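You operate a simulated robot arm through the tools that you are given. There is no shell and no other tool.

Carry out the task below with a simulated robot arm. There is one attempt and no reset: what you move stays moved.

Task
Share out the packs on the island bench. At the end: the white felt block is on the fitting bench; the green pack from the island bench is on the fitting bench; the yellow pack from the island bench is on top of the green box on the island bench; the blue pack from the island bench is on the white plastic board; whatever was shut is shut again. Leave all else as you found it, and nothing knocked over. Set down upright: pack.

The check looks at the end state, three seconds after you hand in, the way a careful person would. Anything else that was tipped, shoved, dropped, spilled or broken makes it a failure.

Robot
A 7-joint arm with a two-finger parallel gripper, fixed in place. Base frame: the origin is at the foot of the arm, x ahead of it, y to its left, z up; the work surface is at about z = 0.8. Units: m, rad, N and s.
Its first joint turns from -2.601 to 2.601 rad. Payload 3.43 kg.
Tool frame: the origin (TCP) lies between the finger pads and is the grasp point; the fingertips stand 0.03 m ahead of it; z points along the fingers, y is the line along which they close. The gripper opens to 0.094 m. The fingers are 0.028 m wide and 0.01 m thick; the gripper's body (0.05 by 0.096 m) begins 0.055 m behind the TCP.
Orientation is told as [roll, pitch, yaw] about the base's x, y, z axes, in that order, counted from this pose: with the fingers straight down and closing along the base's y, the tool's x points along the base's -x, its y along +y and its z along -z.

Tools
- The arm moves only by the tool apply_moves. Its argument "deltas" is a list of rows, each a list of 7 numbers: the shift along the tool's x, y, z in m, then the turn, a rotation vector about the tool's x, y, z in rad, then the finger opening in m, from 0 to 0.094. In form: [[x, y, z, ax, ay, az, hand], ...]. A call has 1 to 20 rows; each row is the pose to reach, as a shift and turn from the pose commanded when the call began, along the tool's axes at that moment. Rows are played at 5 a second. More than 0.05 m and 0.15 rad between two rows, or a gripper value outside its range, and nothing of the call is played. Where a pose cannot be reached the arm comes as near as it can. A force on the tool above 40 N (or 10 N above the force at the start of the call, whichever is more), or a blocked arm, ends the call early, and 0.2 s more pass. Each finger travels about 0.045 m/s and halts on what it meets, pressing with about 22 N; the grip force reading is that of the motor and also rises with nothing between the fingers. The clock runs only during rows and for 0.2 s after the last one: add rows that repeat a pose to give the fingers time. The reply holds the time, the measured pose of the TCP, the force on the tool along the base axes, the opening and the grip force, in the units named above and with some noise, with the torque about the TCP (base axes, N m) and any sound that the robot's microphone picked up.
- Cameras (640 x 400 px; columns grow to the right, rows downward): "scene" is fixed at [0.3999, 0.6505, 1.562]; the picture's right is [-1.00, -0.01, 0.00], its down [-0.01, 0.42, -0.91] and it looks along [0.01, -0.91, -0.42] (base axes); focal length 368 px, centre (320, 200). "wrist" rides on the gripper at [0.076, 0.014, -0.103] in the tool frame; the picture's right is [-0.18, 0.98, 0.00], its down [-0.75, -0.14, -0.64] and it looks along [-0.63, -0.12, 0.77] (tool axes); focal length 243 px, centre (320, 200). There is no depth. A picture from a camera that has moved, and an enlarged one, comes with that camera's place and axes in the base frame and with its lens.
- get_image(camera): a new picture of that camera. It takes no simulated time.
- zoom(camera, box): a new picture of the part [left, top, right, bottom] of that camera's present view, enlarged. It takes no simulated time.
- hand_in(): hands the job in; it is judged then, once.

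Places have to be worked out from the pictures, the camera data and where the tool is seen. Open the gripper and draw the arm clear of the work before you hand the job in, unless the task says otherwise.

The tools are called as a command line: name --pt "numbers of a row" for each row, then --argument value for the rest, lists and objects as JSON in quotes. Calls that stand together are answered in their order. apply_moves: Moves the arm, as the interface text tells. Its arguments: {"type":"object","properties":{"deltas":{"type":"array"}},"required":["deltas"]} The other tools are called the same way: get_image (camera) takes a picture; zoom (camera, box) takes an enlarged picture of a part of a camera's view; hand_in () hands the job in.

At the start:

```text
t: 0.0
eef_pos: [0.4774, -0.8647, 1.0898]
ee_rot: [0.0, -0.001, -0.001]
contact_force: [0.1, 0.4, -0.3]
ft_torque: [0.04, 0.0, 0.03]
width: 0.0939
grasp_force: 0.1
```

scene: 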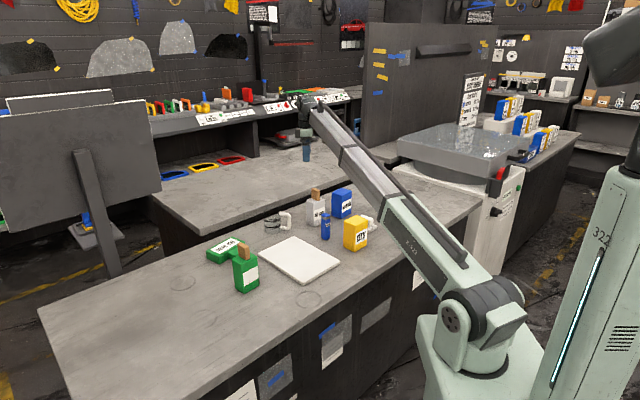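
wrist: 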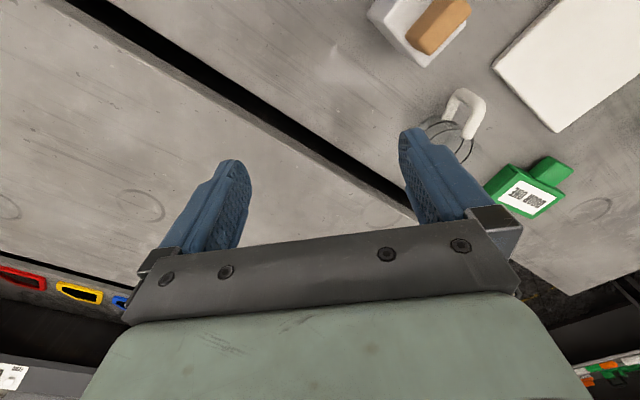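

I start by looking closely at the benches in the scene camera to tell the objects apart.

zoom --camera "scene" --box '[180, 170, 400, 310]'

zoom --camera "scene" --box '[140, 60, 400, 220]'

zoom --camera "scene" --box '[380, 60, 640, 220]'

get_image --camera "wrist"

```text
2.86 times, centred on (290, 240) of scene
camera zoom: at [0.3999, 0.6505, 1.562], right [-1.0, -0.01, 0.0], down [-0.01, 0.42, -0.91], along [0.01, -0.91, -0.42], focal length 1052 px, centre (406, 86)
```

zoom: 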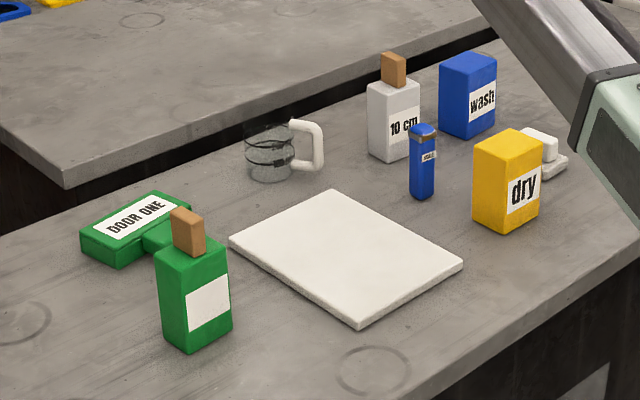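

```text
2.46 times, centred on (270, 140) of scene
camera zoom: at [0.3999, 0.6505, 1.562], right [-1.0, -0.01, 0.0], down [-0.01, 0.42, -0.91], along [0.01, -0.91, -0.42], focal length 906 px, centre (443, 348)
```

zoom: 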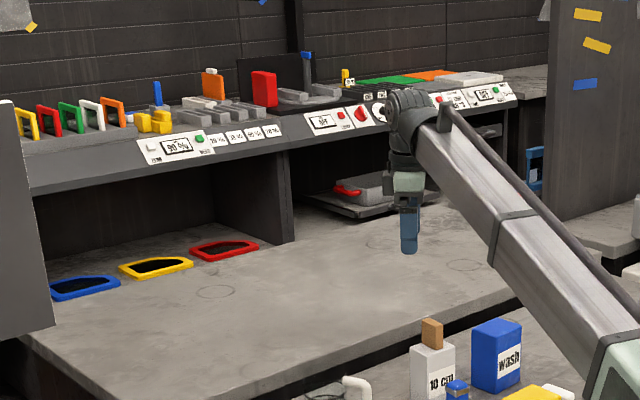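

```text
2.46 times, centred on (510, 140) of scene
camera zoom: at [0.3999, 0.6505, 1.562], right [-1.0, -0.01, 0.0], down [-0.01, 0.42, -0.91], along [0.01, -0.91, -0.42], focal length 906 px, centre (-148, 348)
```

zoom: 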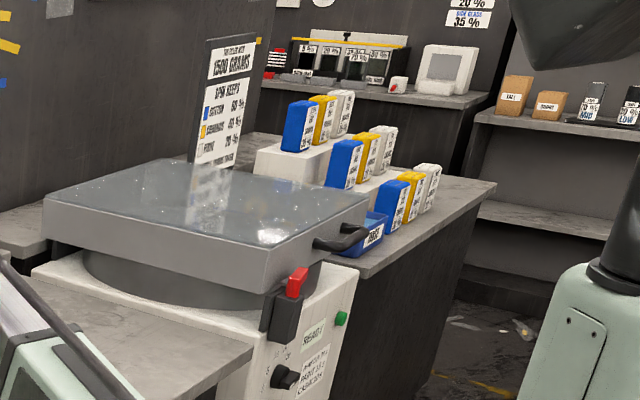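

```text
taken
camera wrist: at [0.4031, -0.8494, 1.1931], right [0.18, 0.98, 0.0], down [0.75, -0.14, 0.64], along [0.63, -0.12, -0.77], focal length 243 px, centre (320, 200)
```

wrist: 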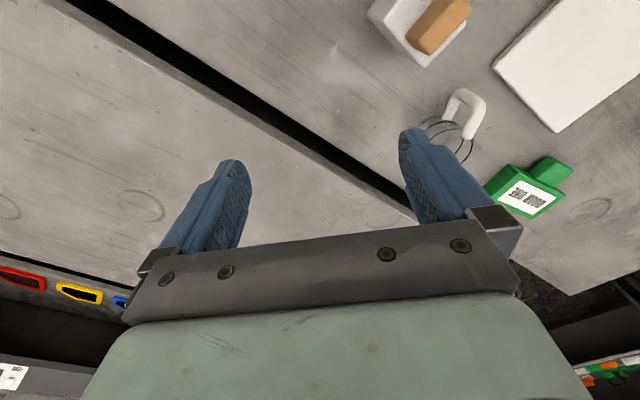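

The island bench carries a green pack with a brown knob or stopper, a yellow "dry", a blue "wash", a white "10 cm", a small blue vial, a mug, the white board, a flat green "DOOR ONE" box and a white piece behind the yellow pack. I need to find the fitting bench and the white felt block, so I turn the wrist in place to look around.

zoom --camera "scene" --box '[340, 200, 400, 250]'

zoom --camera "scene" --box '[0, 80, 200, 280]'

apply_moves --pt "0 0 0 0 0 0.14 0.094" --pt "0 0 0 0 0 0.28 0.094" --pt "0 0 0 0 0 0.42 0.094" --pt "0 0 0 0 0 0.56 0.094" --pt "0 0 0 0 0 0.7 0.094" --pt "0 0 0 0 0 0.84 0.094" --pt "0 0 0 0 0 0.98 0.094" --pt "0 0 0 0 0 1.12 0.094" --pt "0 0 0 0 0 1.26 0.094"

get_image --camera "wrist"

```text
8.00 times, centred on (370, 225) of scene
camera zoom: at [0.3999, 0.6505, 1.562], right [-1.0, -0.01, 0.0], down [-0.01, 0.42, -0.91], along [0.01, -0.91, -0.42], focal length 2946 px, centre (-80, 0)
```

zoom: 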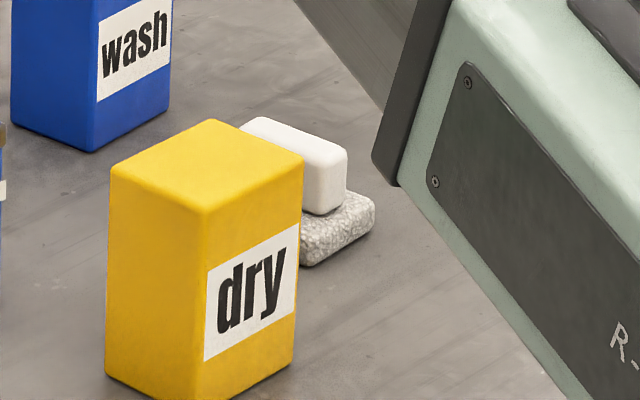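

```text
2.00 times, centred on (100, 180) of scene
camera zoom: at [0.3999, 0.6505, 1.562], right [-1.0, -0.01, 0.0], down [-0.01, 0.42, -0.91], along [0.01, -0.91, -0.42], focal length 736 px, centre (760, 240)
```

zoom: 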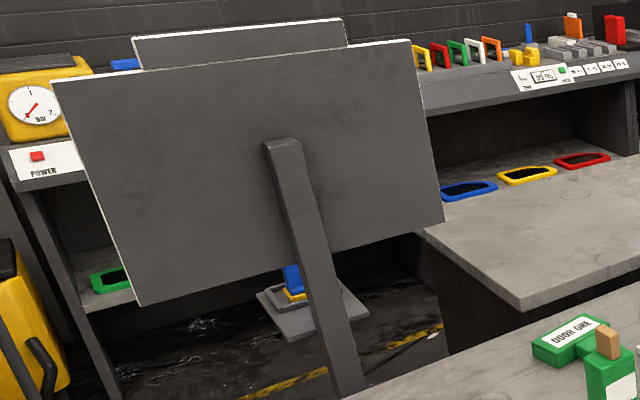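

```text
t: 2.0
eef_pos: [0.4788, -0.8641, 1.0907]
ee_rot: [-0.001, -0.001, -1.264]
contact_force: [-0.1, 0.7, 0.3]
ft_torque: [0.0, 0.05, 0.0]
width: 0.0938
grasp_force: 0.0
```

```text
taken
camera wrist: at [0.4699, -0.7863, 1.1936], right [0.99, 0.12, 0.0], down [0.09, -0.76, 0.64], along [0.08, -0.64, -0.77], focal length 243 px, centre (320, 200)
```

wrist: 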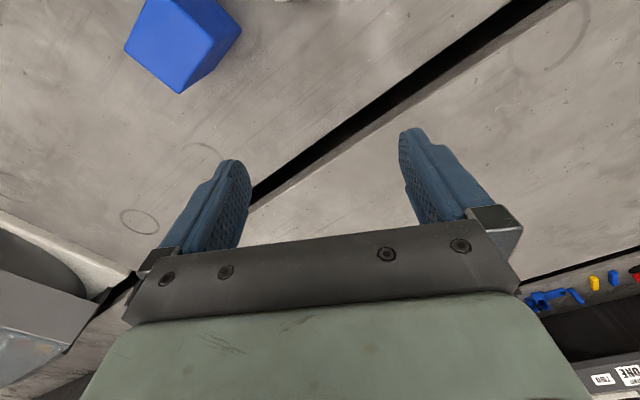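

The near bench (island) ends at a gap about 1.06 m out, and the bench beyond it is past tool-down reach, so I need to see the sides I can't see yet. I pull in and up to radius 0.70, z 1.25, which suits sweeping joint 1.

apply_moves --pt "0.035 -0.007 -0.02 0 0 -0.025 0.094" --pt "0.07 -0.014 -0.04 0 0 -0.05 0.094" --pt "0.105 -0.021 -0.06 0 0 -0.075 0.094" --pt "0.14 -0.028 -0.08 0 0 -0.1 0.094" --pt "0.175 -0.035 -0.1 0 0 -0.125 0.094" --pt "0.21 -0.042 -0.12 0 0 -0.15 0.094" --pt "0.245 -0.049 -0.14 0 0 -0.175 0.094" --pt "0.281 -0.057 -0.16 0 0 -0.2 0.094"

get_image --camera "wrist"

get_image --camera "scene"

```text
t: 3.1
eef_pos: [0.402, -0.7284, 1.1797]
ee_rot: [0.002, -0.016, -1.158]
contact_force: [-1.2, -6.5, -9.7]
ft_torque: [0.04, -0.4, 0.25]
width: 0.094
grasp_force: 0.1
out of reach, approached as far as the arm can: row 5
stopped in row 5: the force on the tool passed its limit at 58 N (the readings are from after the stop); the commanded pose is now the measured one
```

```text
taken
camera wrist: at [0.3848, -0.6505, 1.2811], right [0.97, 0.23, 0.0], down [0.17, -0.74, 0.65], along [0.15, -0.64, -0.76], focal length 243 px, centre (320, 200)
```

wrist: 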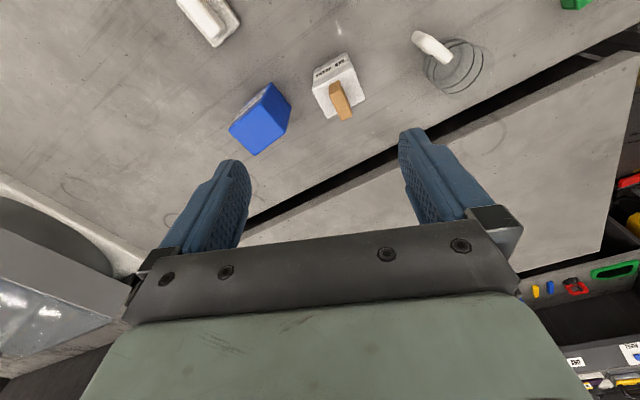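

```text
taken
```

scene: 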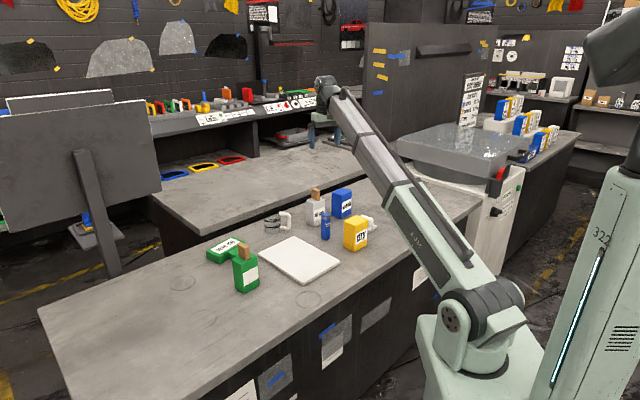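

The arm stopped short with a reach limit. I zoom in on the arm to understand its configuration before moving on.

zoom --camera "scene" --box '[280, 60, 560, 380]'

zoom --camera "wrist" --box '[0, 0, 640, 200]'

```text
1.25 times, centred on (420, 220) of scene
camera zoom: at [0.3999, 0.6505, 1.562], right [-1.0, -0.01, 0.0], down [-0.01, 0.42, -0.91], along [0.01, -0.91, -0.42], focal length 460 px, centre (195, 175)
```

zoom: 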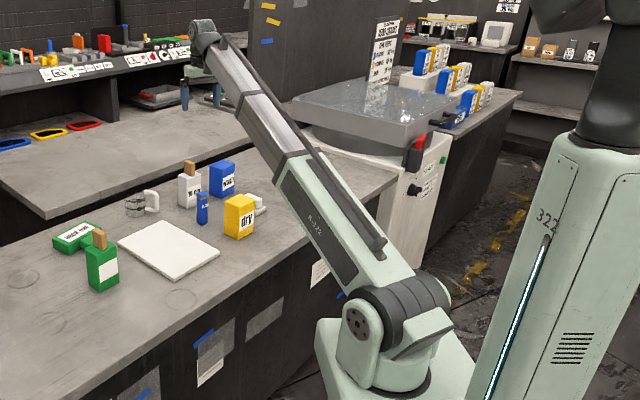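

```text
1.00 times, centred on (320, 100) of wrist (not enlarged: the box is as wide or as high as the picture)
camera zoom: at [0.3848, -0.6505, 1.2811], right [0.97, 0.23, 0.0], down [0.17, -0.74, 0.65], along [0.15, -0.64, -0.76], focal length 243 px, centre (320, 300)
```

zoom: 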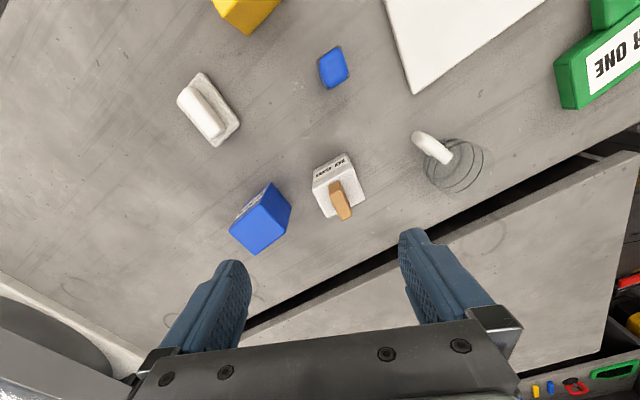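

The arm is a telescoping type, and raising it with the tool down hits a limit. I stay lower, near z 1.10, and draw inward.

apply_moves --pt "0 0 0.04 0.007 0.003 0 0.094" --pt "0.0 0 0.08 0.0147 0.0064 0 0.094" --pt "0.045 -0.004 0.08 0.0147 0.0064 -0.023 0.094" --pt "0.09 -0.008 0.08 0.0147 0.0064 -0.046 0.094" --pt "0.135 -0.012 0.08 0.0147 0.0064 -0.07 0.094" --pt "0.1796 -0.0163 0.08 0.0147 0.0064 -0.0915 0.094"

get_image --camera "wrist"

get_image --camera "scene"

```text
t: 4.6
eef_pos: [0.315, -0.5709, 1.0967]
ee_rot: [-0.012, -0.018, -1.072]
contact_force: [2.1, -5.1, -8.7]
ft_torque: [-0.08, -0.13, 0.04]
width: 0.0941
grasp_force: 0.0
stopped in row 6: the force on the tool passed its limit at 46 N (the readings are from after the stop); the commanded pose is now the measured one
```

```text
taken
camera wrist: at [0.292, -0.4941, 1.1968], right [0.95, 0.31, -0.01], down [0.24, -0.72, 0.66], along [0.2, -0.63, -0.75], focal length 243 px, centre (320, 200)
```

wrist: 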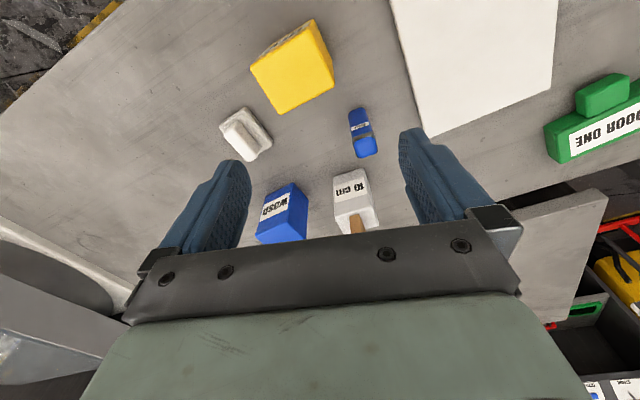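

```text
taken
```

scene: 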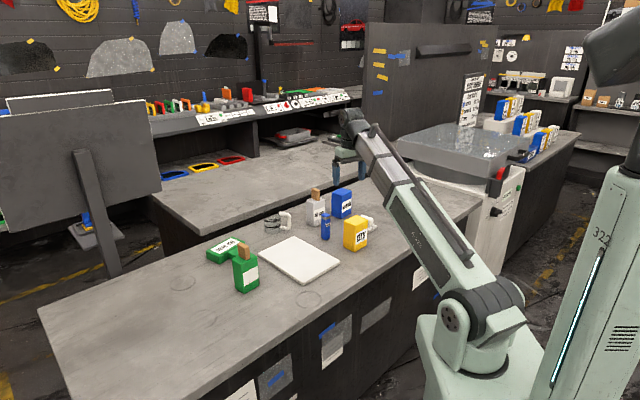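

The height limit grows with radius (about z ≤ 0.75 + 0.5·R), so I'll keep below it. I zoom in on the white two-part piece and then lower slightly.

zoom --camera "wrist" --box '[190, 80, 310, 180]'

zoom --camera "wrist" --box '[240, 0, 640, 240]'

apply_moves --pt "0 0 0.02 0.005 0.005 0 0.094" --pt "0 0 0.05 0.012 0.018 0 0.094" --pt "0 0 0.05 0.012 0.018 0 0.094"

```text
4.00 times, centred on (250, 130) of wrist
camera zoom: at [0.292, -0.4941, 1.1968], right [0.95, 0.31, -0.01], down [0.24, -0.72, 0.66], along [0.2, -0.63, -0.75], focal length 970 px, centre (600, 480)
```

zoom: 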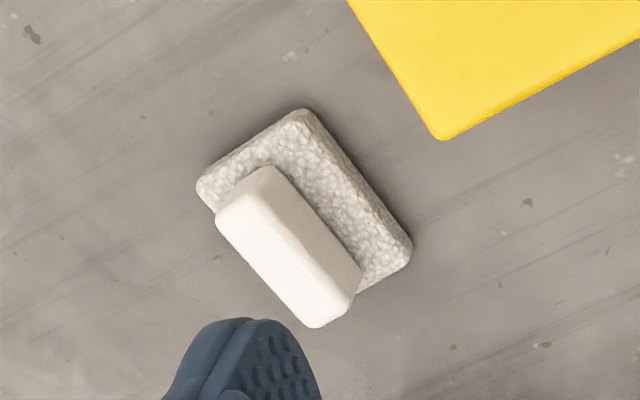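

```text
1.60 times, centred on (440, 120) of wrist
camera zoom: at [0.292, -0.4941, 1.1968], right [0.95, 0.31, -0.01], down [0.24, -0.72, 0.66], along [0.2, -0.63, -0.75], focal length 388 px, centre (128, 328)
```

zoom: 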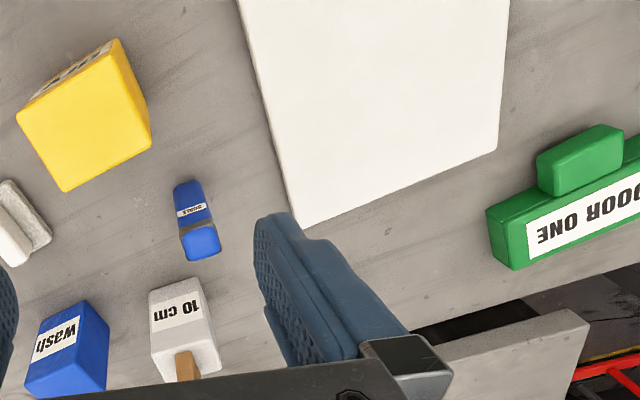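

```text
t: 5.4
eef_pos: [0.3149, -0.5709, 1.0458]
ee_rot: [-0.026, 0.002, -1.072]
contact_force: [-0.1, 0.3, 0.3]
ft_torque: [0.01, -0.04, -0.01]
width: 0.0942
grasp_force: 0.0
```

The "white felt block" looks like a felt-textured pad with a white grip on top. Next I sweep joint 1 to the left at R 0.65 and z 1.05 to see the rest of the surroundings.

apply_moves --pt "0.0016 0.0456 0 0 0 -0.07 0.094" --pt "0.0064 0.091 0 0 0 -0.14 0.094" --pt "0.0143 0.1359 0 0 0 -0.21 0.094" --pt "0.0254 0.1802 0 0 0 -0.28 0.094" --pt "0.0395 0.2236 0 0 0 -0.35 0.094" --pt "0.0567 0.2659 0 0 0 -0.42 0.094" --pt "0.0767 0.3068 0 0 0 -0.49 0.094" --pt "0.0996 0.3463 0 0 0 -0.56 0.094" --pt "0.1252 0.3841 0 0 0 -0.63 0.094" --pt "0.1533 0.42 0 0 0 -0.7 0.094"

get_image --camera "wrist"

get_image --camera "scene"

```text
t: 7.6
eef_pos: [0.6104, -0.236, 1.0355]
ee_rot: [-0.017, 0.017, -0.375]
contact_force: [0.5, 0.8, -0.8]
ft_torque: [-0.03, 0.01, -0.01]
width: 0.0939
grasp_force: 0.0
```

```text
taken
camera wrist: at [0.5473, -0.1938, 1.1401], right [0.53, 0.85, -0.02], down [0.67, -0.4, 0.63], along [0.53, -0.35, -0.78], focal length 243 px, centre (320, 200)
```

wrist: 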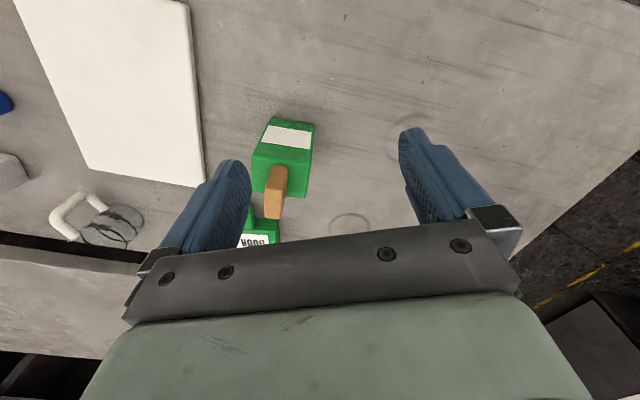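

```text
taken
```

scene: 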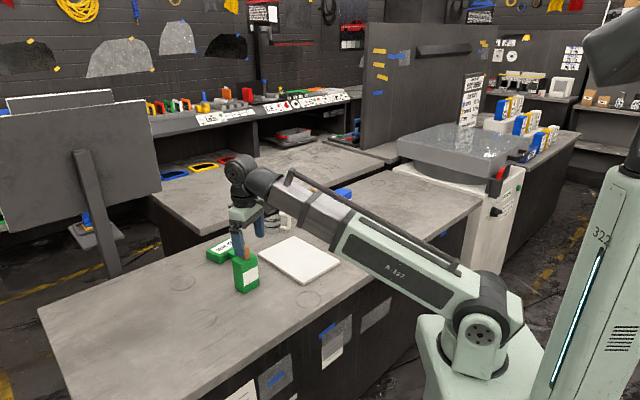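

The green pack (brown top) is in view at about (0.65, -0.3). I level the tool and keep sweeping left.

apply_moves --pt "0 0 0 -0.022 -0.0096 0 0.094" --pt "0 0 0 -0.022 -0.0096 0 0.094"

apply_moves --pt "0.0016 0.0456 0 0 0 -0.07 0.094" --pt "0.0064 0.091 0 0 0 -0.14 0.094" --pt "0.0143 0.1359 0 0 0 -0.21 0.094" --pt "0.0254 0.1802 0 0 0 -0.28 0.094" --pt "0.0395 0.2236 0 0 0 -0.35 0.094" --pt "0.0567 0.2659 0 0 0 -0.42 0.094" --pt "0.0767 0.3068 0 0 0 -0.49 0.094" --pt "0.0996 0.3463 0 0 0 -0.56 0.094" --pt "0.1252 0.3841 0 0 0 -0.63 0.094" --pt "0.1533 0.42 0 0 0 -0.7 0.094"

get_image --camera "wrist"

get_image --camera "scene"

```text
t: 8.2
eef_pos: [0.6089, -0.2369, 1.0354]
ee_rot: [0.003, 0.008, -0.373]
contact_force: [-0.3, -0.7, 0.7]
ft_torque: [0.01, 0.01, -0.02]
width: 0.0942
grasp_force: 0.0
```

```text
t: 10.4
eef_pos: [0.62, 0.2114, 1.0373]
ee_rot: [0.008, 0.004, 0.329]
contact_force: [-0.7, 0.1, -0.5]
ft_torque: [-0.03, -0.01, -0.01]
width: 0.0941
grasp_force: 0.0
```

```text
taken
camera wrist: at [0.5461, 0.1993, 1.1394], right [-0.14, 0.99, 0.01], down [0.76, 0.1, 0.64], along [0.63, 0.1, -0.77], focal length 243 px, centre (320, 200)
```

wrist: 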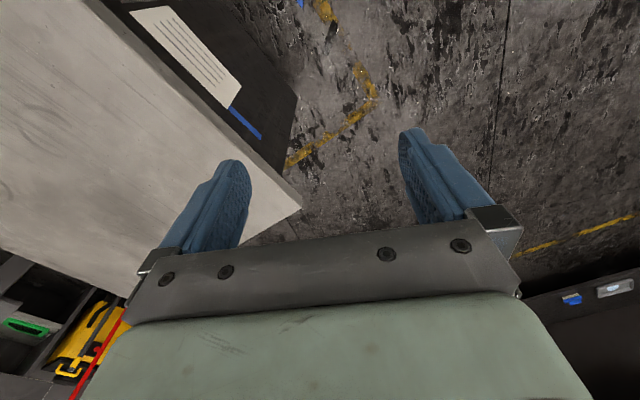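

```text
taken
```

scene: 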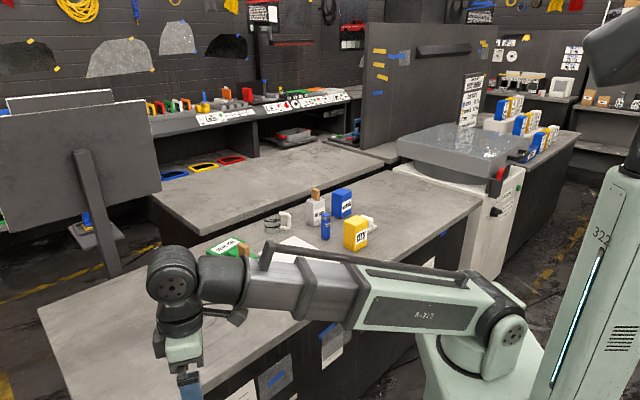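

Floor lies to the left of the island, with a cabinet or bench edge farther off at the lower right. I continue the sweep.

apply_moves --pt "0.0016 0.0456 0 0 0 -0.07 0.094" --pt "0.0064 0.091 0 0 0 -0.14 0.094" --pt "0.0143 0.1359 0 0 0 -0.21 0.094" --pt "0.0254 0.1802 0 0 0 -0.28 0.094" --pt "0.0395 0.2236 0 0 0 -0.35 0.094" --pt "0.0567 0.2659 0 0 0 -0.42 0.094" --pt "0.0767 0.3068 0 0 0 -0.49 0.094" --pt "0.0996 0.3463 0 0 0 -0.56 0.094" --pt "0.1252 0.3841 0 0 0 -0.63 0.094" --pt "0.1533 0.42 0 0 0 -0.7 0.094"

get_image --camera "wrist"

get_image --camera "scene"

```text
t: 12.6
eef_pos: [0.3387, 0.5608, 1.0424]
ee_rot: [0.009, -0.003, 1.026]
contact_force: [0.5, 0.1, 0.2]
ft_torque: [0.0, -0.01, -0.01]
width: 0.0937
grasp_force: 0.0
```

```text
taken
camera wrist: at [0.2897, 0.5018, 1.1447], right [-0.75, 0.67, 0.01], down [0.52, 0.57, 0.64], along [0.42, 0.48, -0.77], focal length 243 px, centre (320, 200)
```

wrist: 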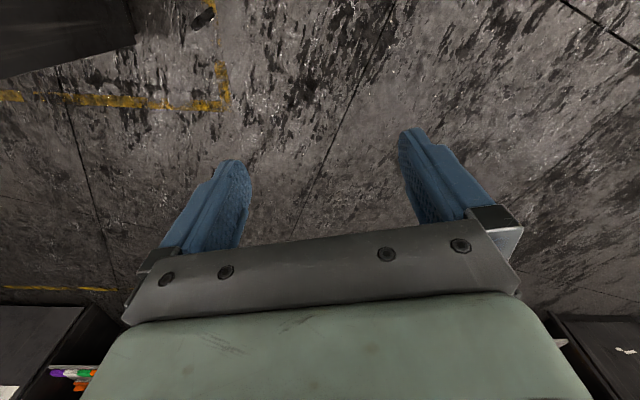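

```text
taken
```

scene: 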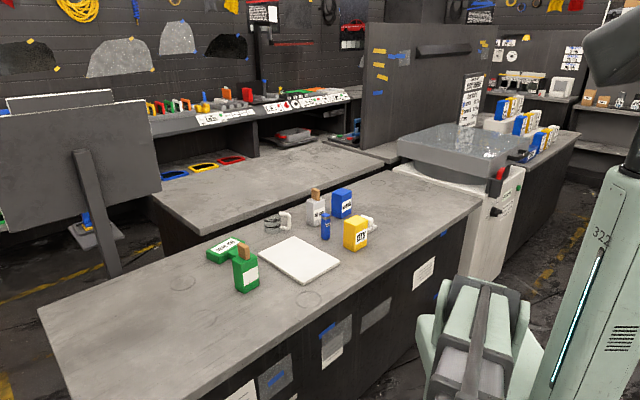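

The left side is open floor, so the candidates for the fitting bench are the bench across the gap and the one at the right. I sweep back toward the right to view those.

apply_moves --pt "0.0016 -0.0456 0 0 0 0.07 0.094" --pt "0.0064 -0.091 0 0 0 0.14 0.094" --pt "0.0143 -0.1359 0 0 0 0.21 0.094" --pt "0.0254 -0.1802 0 0 0 0.28 0.094" --pt "0.0395 -0.2236 0 0 0 0.35 0.094" --pt "0.0567 -0.2659 0 0 0 0.42 0.094" --pt "0.0767 -0.3068 0 0 0 0.49 0.094" --pt "0.0996 -0.3463 0 0 0 0.56 0.094" --pt "0.1252 -0.3841 0 0 0 0.63 0.094" --pt "0.1533 -0.42 0 0 0 0.7 0.094" --pt "0.1839 -0.4539 0 0 0 0.77 0.094" --pt "0.2168 -0.4855 0 0 0 0.84 0.094" --pt "0.2519 -0.5148 0 0 0 0.91 0.094" --pt "0.2889 -0.5415 0 0 0 0.98 0.094" --pt "0.3276 -0.5656 0 0 0 1.05 0.094" --pt "0.3679 -0.5869 0 0 0 1.12 0.094" --pt "0.4097 -0.6053 0 0 0 1.19 0.094" --pt "0.4526 -0.6208 0 0 0 1.26 0.094" --pt "0.4965 -0.6332 0 0 0 1.33 0.094" --pt "0.5412 -0.6425 0 0 0 1.4 0.094"

apply_moves --pt "0.0016 -0.0456 0 0 0 0.07 0.094" --pt "0.0064 -0.091 0 0 0 0.14 0.094" --pt "0.0143 -0.1359 0 0 0 0.21 0.094" --pt "0.0254 -0.1802 0 0 0 0.28 0.094" --pt "0.0395 -0.2236 0 0 0 0.35 0.094" --pt "0.0567 -0.2659 0 0 0 0.42 0.094" --pt "0.0767 -0.3068 0 0 0 0.49 0.094" --pt "0.0996 -0.3463 0 0 0 0.56 0.094" --pt "0.1252 -0.3841 0 0 0 0.63 0.094" --pt "0.1533 -0.42 0 0 0 0.7 0.094" --pt "0.1839 -0.4539 0 0 0 0.77 0.094" --pt "0.2168 -0.4855 0 0 0 0.84 0.094" --pt "0.2519 -0.5148 0 0 0 0.91 0.094" --pt "0.2889 -0.5415 0 0 0 0.98 0.094"

get_image --camera "wrist"

get_image --camera "scene"

```text
t: 16.8
eef_pos: [0.6095, -0.2345, 1.0354]
ee_rot: [0.003, 0.008, -0.373]
contact_force: [0.7, 0.0, -0.1]
ft_torque: [-0.01, 0.02, 0.0]
width: 0.0939
grasp_force: 0.1
```

```text
t: 19.8
eef_pos: [0.1446, -0.6378, 1.0367]
ee_rot: [-0.006, 0.006, -1.354]
contact_force: [1.1, -0.3, 0.3]
ft_torque: [-0.01, -0.01, 0.0]
width: 0.094
grasp_force: 0.1
```

```text
taken
camera wrist: at [0.1437, -0.5608, 1.1396], right [1.0, 0.03, -0.01], down [0.03, -0.77, 0.64], along [0.02, -0.64, -0.77], focal length 243 px, centre (320, 200)
```

wrist: 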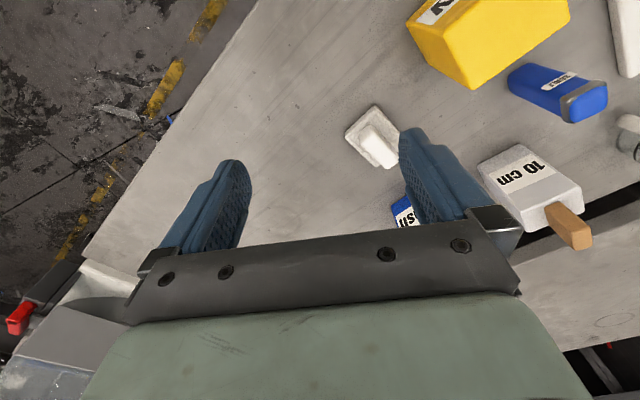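

```text
taken
```

scene: 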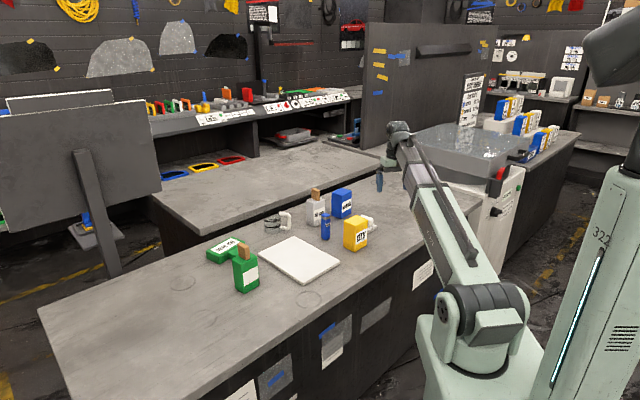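

I tilt the fingers outward so the camera looks farther along the floor plan, to view the right-hand machine and bench.

apply_moves --pt "-0.025 0 0 0 -0.12 0 0.094" --pt "-0.05 0 0 0 -0.24 0 0.094" --pt "-0.075 0 0 0 -0.36 0 0.094" --pt "-0.1 0 0 0 -0.48 0 0.094" --pt "-0.1 0 0 0 -0.6 0 0.094" --pt "-0.1 0 0 0 -0.6 0 0.094"

get_image --camera "wrist"

```text
t: 21.2
eef_pos: [0.1657, -0.7336, 1.0362]
ee_rot: [-0.005, -0.593, -1.351]
contact_force: [0.3, 0.5, 0.0]
ft_torque: [0.05, -0.01, -0.03]
width: 0.0941
grasp_force: 0.0
```

```text
taken
camera wrist: at [0.1548, -0.6118, 1.0772], right [0.99, 0.06, 0.1], down [-0.08, -0.29, 0.95], along [0.09, -0.96, -0.28], focal length 243 px, centre (320, 200)
```

wrist: 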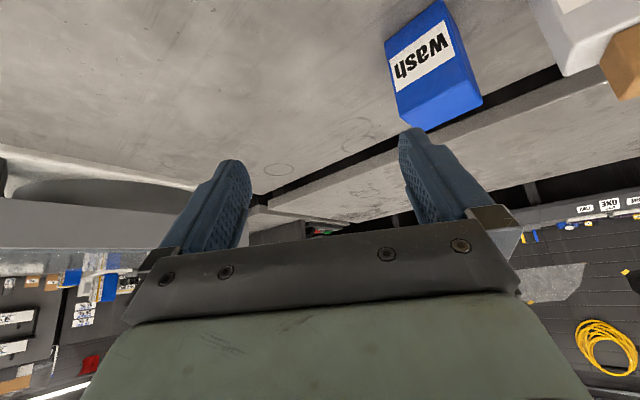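

Bench B across the gap is the only other work surface near reach, and it is level with the island. I test how far a tilted tool can reach there by swinging to about −45° and extending at safe height.

apply_moves --pt "-0.015 0.0265 0.0101 -0.0192 0 -0.0285 0.094" --pt "-0.0293 0.0543 0.0198 -0.0385 0 -0.057 0.094" --pt "-0.0428 0.0832 0.0288 -0.0576 0 -0.0855 0.094" --pt "-0.0553 0.1133 0.0373 -0.0769 0 -0.114 0.094" --pt "-0.0669 0.1446 0.0451 -0.0961 0 -0.1425 0.094" --pt "-0.0775 0.1769 0.0523 -0.1153 0 -0.171 0.094" --pt "-0.087 0.2103 0.0587 -0.1345 0 -0.1995 0.094" --pt "-0.0955 0.2447 0.0644 -0.1537 0 -0.228 0.094" --pt "-0.1028 0.28 0.0693 -0.173 0 -0.2565 0.094" --pt "-0.1089 0.3163 0.0735 -0.1922 0 -0.285 0.094" --pt "-0.1138 0.3533 0.0768 -0.2114 0 -0.3134 0.094" --pt "-0.1175 0.3911 0.0792 -0.2306 0 -0.342 0.094" --pt "-0.1198 0.4297 0.0808 -0.2498 0 -0.3705 0.094" --pt "-0.1208 0.4688 0.0814 -0.269 0 -0.399 0.094" --pt "-0.1205 0.5085 0.0812 -0.2882 0 -0.4274 0.094" --pt "-0.1186 0.5488 0.08 -0.3075 0 -0.456 0.094"

get_image --camera "wrist"

get_image --camera "scene"

```text
t: 24.6
eef_pos: [0.7323, -0.7525, 1.0309]
ee_rot: [-0.004, -0.591, -0.8]
contact_force: [-0.1, -0.3, -0.2]
ft_torque: [0.02, 0.0, 0.01]
width: 0.0941
grasp_force: 0.1
```

```text
taken
camera wrist: at [0.661, -0.6555, 1.0735], right [0.81, 0.57, 0.1], down [0.09, -0.29, 0.95], along [0.57, -0.77, -0.29], focal length 243 px, centre (320, 200)
```

wrist: 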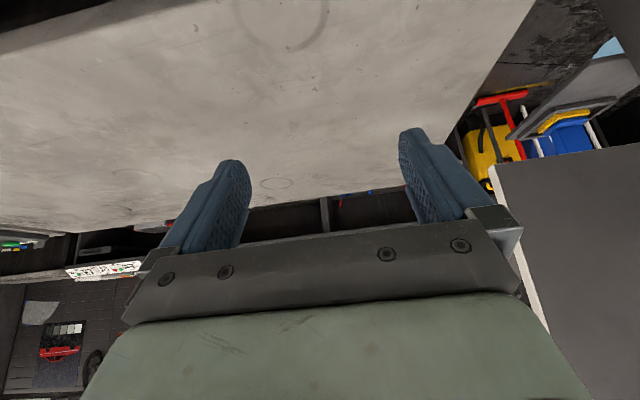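

```text
taken
```

scene: 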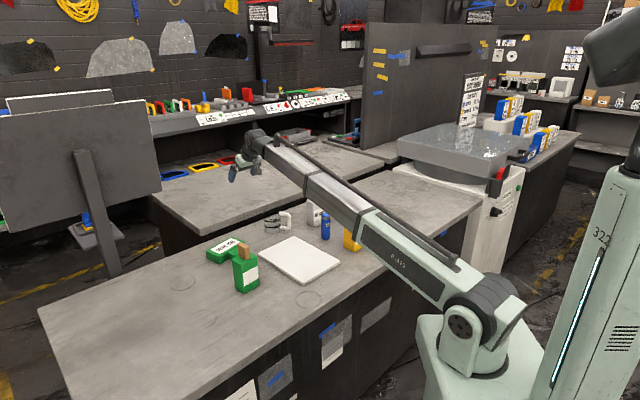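

R 1.05 works comfortably. I now test a plausible placing pose over bench B (R 1.17, z 0.90).

apply_moves --pt "-0.0054 0 0.035 0 0 0 0.094" --pt "-0.0109 0 0.07 0 0 0 0.094" --pt "-0.0163 0 0.105 0 0 0 0.094" --pt "-0.0218 0 0.14 0 0 0 0.094" --pt "-0.0272 0 0.1747 0 0 0 0.094" --pt "-0.0272 0 0.1747 0 0 0 0.094"

get_image --camera "wrist"

zoom --camera "scene" --box '[140, 100, 400, 300]'

```text
t: 26.0
eef_pos: [0.815, -0.84, 0.9022]
ee_rot: [-0.006, -0.591, -0.801]
contact_force: [-0.1, -0.1, -0.5]
ft_torque: [0.05, -0.02, 0.02]
width: 0.0939
grasp_force: 0.0
```

```text
taken
camera wrist: at [0.743, -0.7437, 0.944], right [0.81, 0.57, 0.1], down [0.09, -0.29, 0.95], along [0.57, -0.77, -0.29], focal length 243 px, centre (320, 200)
```

wrist: 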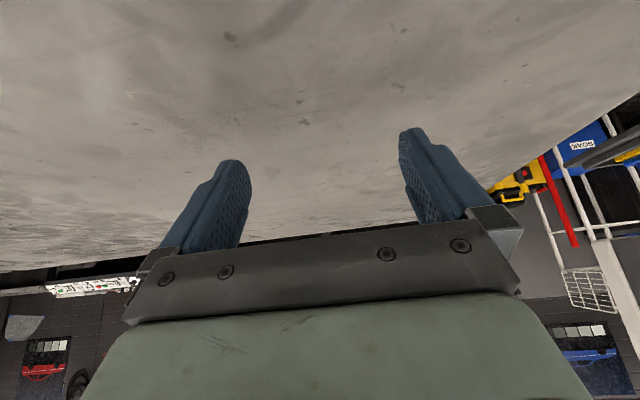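

```text
2.00 times, centred on (270, 200) of scene
camera zoom: at [0.3999, 0.6505, 1.562], right [-1.0, -0.01, 0.0], down [-0.01, 0.42, -0.91], along [0.01, -0.91, -0.42], focal length 736 px, centre (420, 200)
```

zoom: 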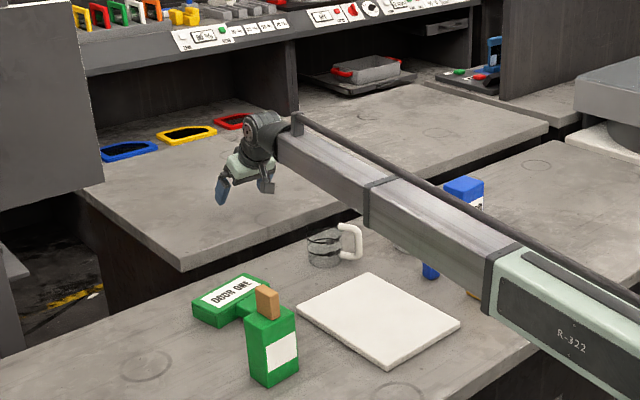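

R 1.17 at z 0.90 is reachable. I test a little farther (R up to 1.25) to learn the margin.

apply_moves --pt "-0.0166 0 0.0111 0 0 0 0.094" --pt "-0.0332 0 0.0223 0 0 0 0.094" --pt "-0.0498 0 0.0334 0 0 0 0.094" --pt "-0.0664 0 0.0446 0 0 0 0.094"

```text
t: 27.0
eef_pos: [0.8705, -0.8972, 0.9027]
ee_rot: [-0.004, -0.59, -0.801]
contact_force: [0.1, 0.1, -0.7]
ft_torque: [0.01, 0.01, -0.01]
width: 0.0938
grasp_force: 0.0
```

Reach extends to at least R 1.25. I now check whether the tool can hang vertically at R about 1.13 at z 1.0.

apply_moves --pt "0.0146 0 -0.05 0 0 0 0.094" --pt "0.0293 0 -0.1 0 0 0 0.094" --pt "0.0439 0 -0.1498 0 0 0 0.094" --pt "0.0439 0 -0.1498 0 0.12 0 0.094" --pt "0.0439 0 -0.1498 0 0.24 0 0.094" --pt "0.0439 0 -0.1498 0 0.36 0 0.094" --pt "0.0439 0 -0.1498 0 0.48 0 0.094" --pt "0.0439 0 -0.1498 0 0.59 0 0.094" --pt "0.0439 0 -0.1498 0 0.59 0 0.094"

get_image --camera "wrist"

```text
refused: row 1 steps farther than a row can; nothing moved
```

```text
taken
camera wrist: at [0.7984, -0.8017, 0.9453], right [0.81, 0.57, 0.1], down [0.09, -0.29, 0.95], along [0.57, -0.77, -0.29], focal length 243 px, centre (320, 200)
```

wrist: 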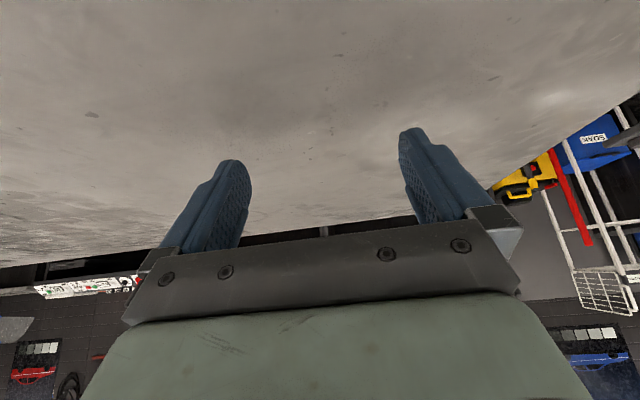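

The first row was slightly too long; I split the motion into smaller steps.

apply_moves --pt "0.011 0 -0.0375 0 0 0 0.094" --pt "0.022 0 -0.075 0 0 0 0.094" --pt "0.033 0 -0.1125 0 0 0 0.094" --pt "0.0439 0 -0.1498 0 0 0 0.094" --pt "0.0439 0 -0.1498 0 0.12 0 0.094" --pt "0.0439 0 -0.1498 0 0.24 0 0.094" --pt "0.0439 0 -0.1498 0 0.36 0 0.094" --pt "0.0439 0 -0.1498 0 0.48 0 0.094" --pt "0.0439 0 -0.1498 0 0.59 0 0.094" --pt "0.0439 0 -0.1498 0 0.59 0 0.094"

get_image --camera "wrist"

```text
t: 29.2
eef_pos: [0.786, -0.8115, 1.0012]
ee_rot: [-0.003, 0.002, -0.802]
contact_force: [-0.8, 0.7, 1.1]
ft_torque: [0.01, -0.04, 0.03]
width: 0.094
grasp_force: 0.0
```

```text
taken
camera wrist: at [0.7454, -0.7462, 1.1043], right [0.84, 0.55, 0.0], down [0.42, -0.64, 0.64], along [0.35, -0.54, -0.77], focal length 243 px, centre (320, 200)
```

wrist: 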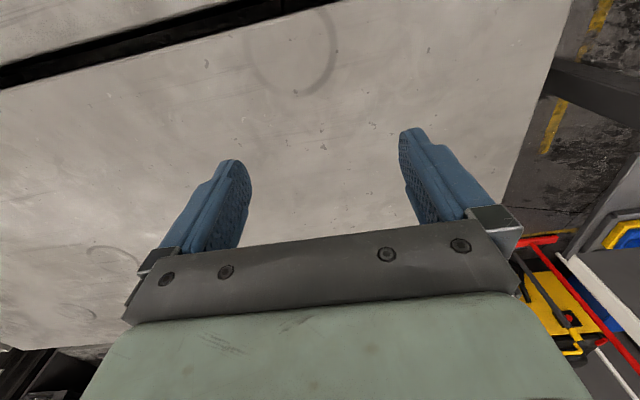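

Tool-down works at R 1.13. I test R 1.18 at z 0.90, tool-down, which would let me place everything with simple vertical grasps.

apply_moves --pt "-0.015 0 0.03 0 0 0 0.094" --pt "-0.03 0 0.06 0 0 0 0.094" --pt "-0.045 0 0.09 0 0 0 0.094" --pt "-0.055 0 0.1 0 0 0 0.094" --pt "-0.055 0 0.1 0 0 0 0.094"

```text
t: 30.4
eef_pos: [0.8232, -0.8519, 0.903]
ee_rot: [-0.002, 0.0, -0.804]
contact_force: [0.3, -0.3, 0.1]
ft_torque: [0.0, -0.02, -0.03]
width: 0.094
grasp_force: 0.1
```

Tool-down reaches R 1.185 at z 0.90, so plain vertical grasps will do for bench B. Next I go above the green "DOOR ONE" box to study it and the green pack.

apply_moves --pt "0 0 -0.045 0 0 0 0.094" --pt "0 0 -0.09 0 0 0 0.094" --pt "0.036 0.022 -0.1 0 0 -0.025 0.094" --pt "0.073 0.044 -0.11 0 0 -0.05 0.094" --pt "0.109 0.066 -0.12 0 0 -0.075 0.094" --pt "0.146 0.088 -0.13 0 0 -0.1 0.094" --pt "0.182 0.11 -0.13 0 0 -0.125 0.094" --pt "0.218 0.132 -0.13 0 0 -0.15 0.094" --pt "0.255 0.154 -0.13 0 0 -0.175 0.094" --pt "0.291 0.176 -0.13 0 0 -0.2 0.094" --pt "0.3277 0.1985 -0.13 0 0 -0.2275 0.094" --pt "0.3277 0.1985 -0.13 0 0 -0.2275 0.094"

get_image --camera "wrist"

zoom --camera "scene" --box '[190, 210, 310, 310]'

```text
t: 33.0
eef_pos: [0.7408, -0.476, 1.0322]
ee_rot: [-0.005, 0.002, -0.576]
contact_force: [0.2, 0.4, -1.0]
ft_torque: [-0.01, -0.02, 0.03]
width: 0.0942
grasp_force: 0.1
```

```text
taken
camera wrist: at [0.6864, -0.4214, 1.1347], right [0.69, 0.72, 0.0], down [0.56, -0.53, 0.64], along [0.46, -0.44, -0.77], focal length 243 px, centre (320, 200)
```

wrist: 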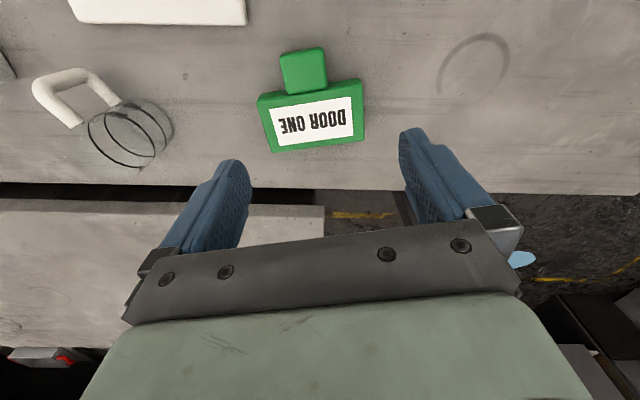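

```text
4.00 times, centred on (250, 260) of scene
camera zoom: at [0.3999, 0.6505, 1.562], right [-1.0, -0.01, 0.0], down [-0.01, 0.42, -0.91], along [0.01, -0.91, -0.42], focal length 1473 px, centre (600, -40)
```

zoom: 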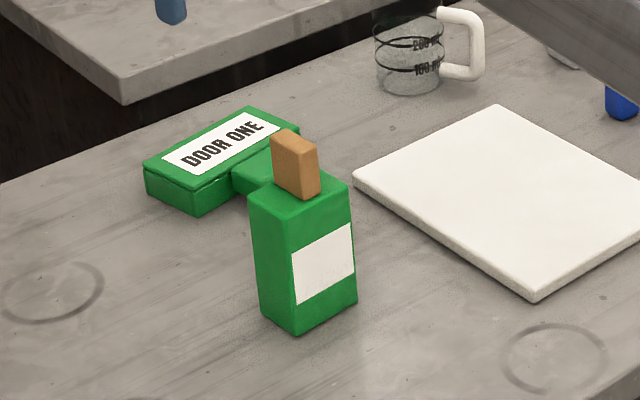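

The green box is a flat box with a label on top and a smaller green block sticking out on the robot side. I zoom in to measure it.

zoom --camera "wrist" --box '[240, 30, 400, 170]'

zoom --camera "scene" --box '[200, 225, 270, 275]'

```text
2.86 times, centred on (320, 100) of wrist
camera zoom: at [0.6864, -0.4214, 1.1347], right [0.69, 0.72, 0.0], down [0.56, -0.53, 0.64], along [0.46, -0.44, -0.77], focal length 693 px, centre (320, 486)
```

zoom: 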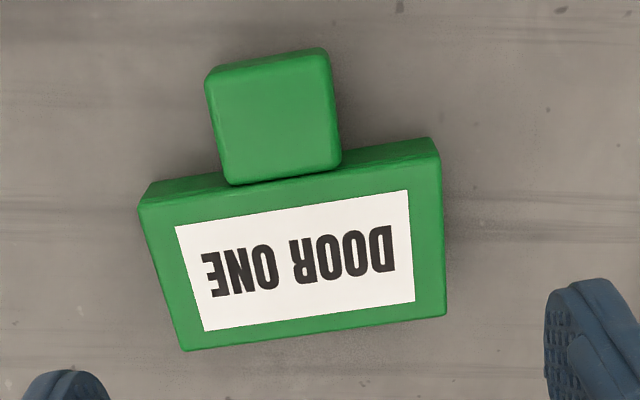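

```text
8.00 times, centred on (235, 250) of scene
camera zoom: at [0.3999, 0.6505, 1.562], right [-1.0, -0.01, 0.0], down [-0.01, 0.42, -0.91], along [0.01, -0.91, -0.42], focal length 2946 px, centre (1000, -200)
```

zoom: 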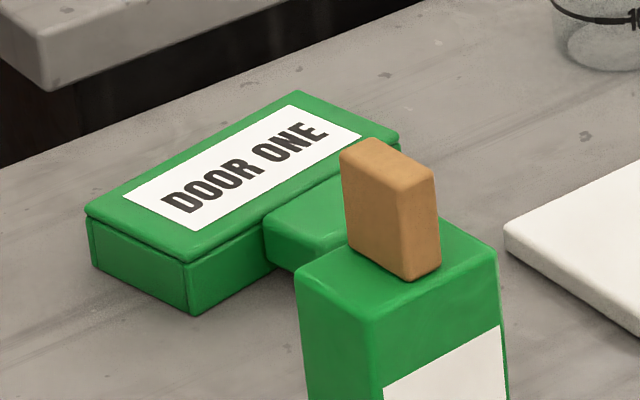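

From this I estimate: green box centre (0.765, −0.507), top z ≈ 0.835, long axis at 55°; packs about 0.048×0.062×0.105; table z 0.80. Next I go above the white felt block near (0.23, −0.71) for a close look.

apply_moves --pt "0.0251 -0.0396 0 0 0 0.009 0.094" --pt "0.0502 -0.0791 0 0 0 0.018 0.094" --pt "0.0753 -0.1187 0 0 0 0.026 0.094" --pt "0.1004 -0.1582 0 0 0 0.035 0.094" --pt "0.1255 -0.1978 0 0 0 0.044 0.094" --pt "0.1506 -0.2373 0 0 0 0.052 0.094" --pt "0.1757 -0.2769 0 0 0 0.061 0.094" --pt "0.2007 -0.3164 0 0 0 0.07 0.094" --pt "0.2258 -0.356 0 0 0 0.078 0.094" --pt "0.2509 -0.3955 0 0 0 0.087 0.094" --pt "0.276 -0.4351 0 0 0 0.096 0.094" --pt "0.3011 -0.4746 0 0 0 0.104 0.094" --pt "0.3011 -0.4746 0.03 0 0 0.104 0.094" --pt "0.3011 -0.4746 0.03 0 0 0.104 0.094"

get_image --camera "wrist"

zoom --camera "wrist" --box '[220, 40, 420, 180]'

```text
t: 36.0
eef_pos: [0.2315, -0.7121, 1.0032]
ee_rot: [-0.002, -0.001, -0.68]
contact_force: [0.8, 0.2, 0.5]
ft_torque: [0.01, -0.03, -0.04]
width: 0.094
grasp_force: 0.1
```

```text
taken
camera wrist: at [0.1816, -0.6521, 1.1069], right [0.76, 0.65, 0.0], down [0.5, -0.58, 0.64], along [0.41, -0.49, -0.77], focal length 243 px, centre (320, 200)
```

wrist: 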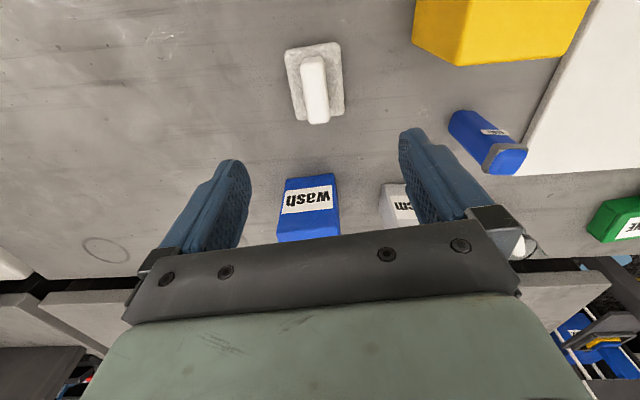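

```text
2.86 times, centred on (320, 110) of wrist
camera zoom: at [0.1816, -0.6521, 1.1069], right [0.76, 0.65, 0.0], down [0.5, -0.58, 0.64], along [0.41, -0.49, -0.77], focal length 693 px, centre (320, 457)
```

zoom: 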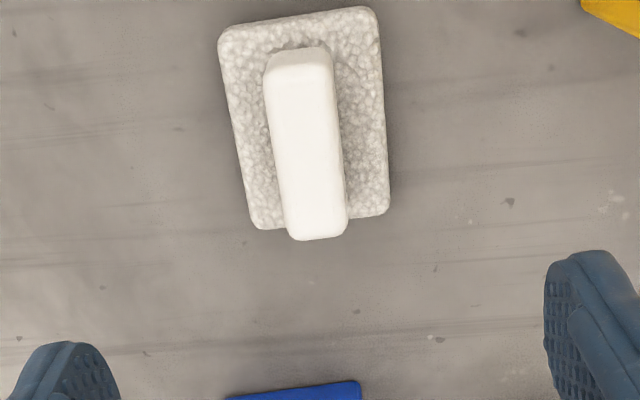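

The felt block is a speckled felt pad with a white grip, centre about (0.2245, −0.712), grip axis at −43°, grip top z ≈ 0.848. I descend over the grip with the fingers straddling it and stop just above the pad.

apply_moves --pt "0.0054 -0.0044 0 0 0 0.067 0.094" --pt "0.0054 -0.0044 0.04 0 0 0.067 0.094" --pt "0.0054 -0.0044 0.08 0 0 0.067 0.094" --pt "0.0054 -0.0044 0.11 0 0 0.067 0.094" --pt "0.0054 -0.0044 0.11 0 0 0.067 0.094"

get_image --camera "wrist"

zoom --camera "scene" --box '[320, 170, 420, 250]'

```text
t: 37.2
eef_pos: [0.2257, -0.7129, 0.8934]
ee_rot: [-0.003, 0.001, -0.748]
contact_force: [0.4, -0.4, 0.3]
ft_torque: [-0.02, -0.02, -0.04]
width: 0.0941
grasp_force: 0.0
```

```text
taken
camera wrist: at [0.1797, -0.6488, 0.9958], right [0.8, 0.6, 0.0], down [0.46, -0.61, 0.64], along [0.38, -0.52, -0.77], focal length 243 px, centre (320, 200)
```

wrist: 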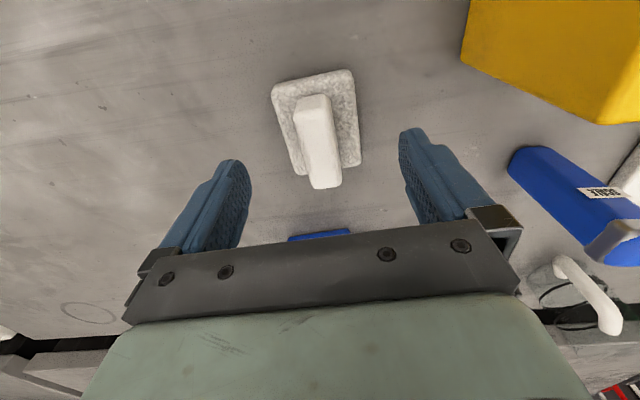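

```text
5.00 times, centred on (370, 210) of scene
camera zoom: at [0.3999, 0.6505, 1.562], right [-1.0, -0.01, 0.0], down [-0.01, 0.42, -0.91], along [0.01, -0.91, -0.42], focal length 1841 px, centre (70, 150)
```

zoom: 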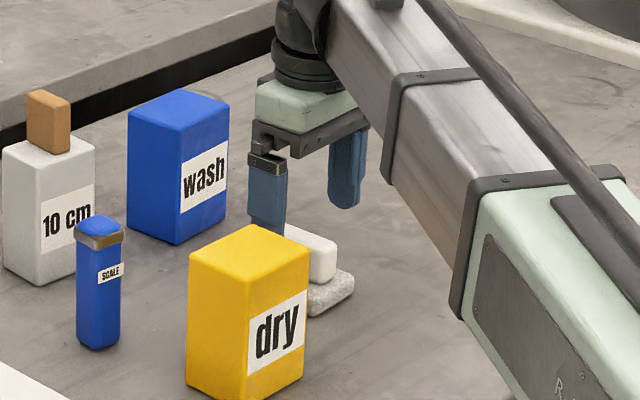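

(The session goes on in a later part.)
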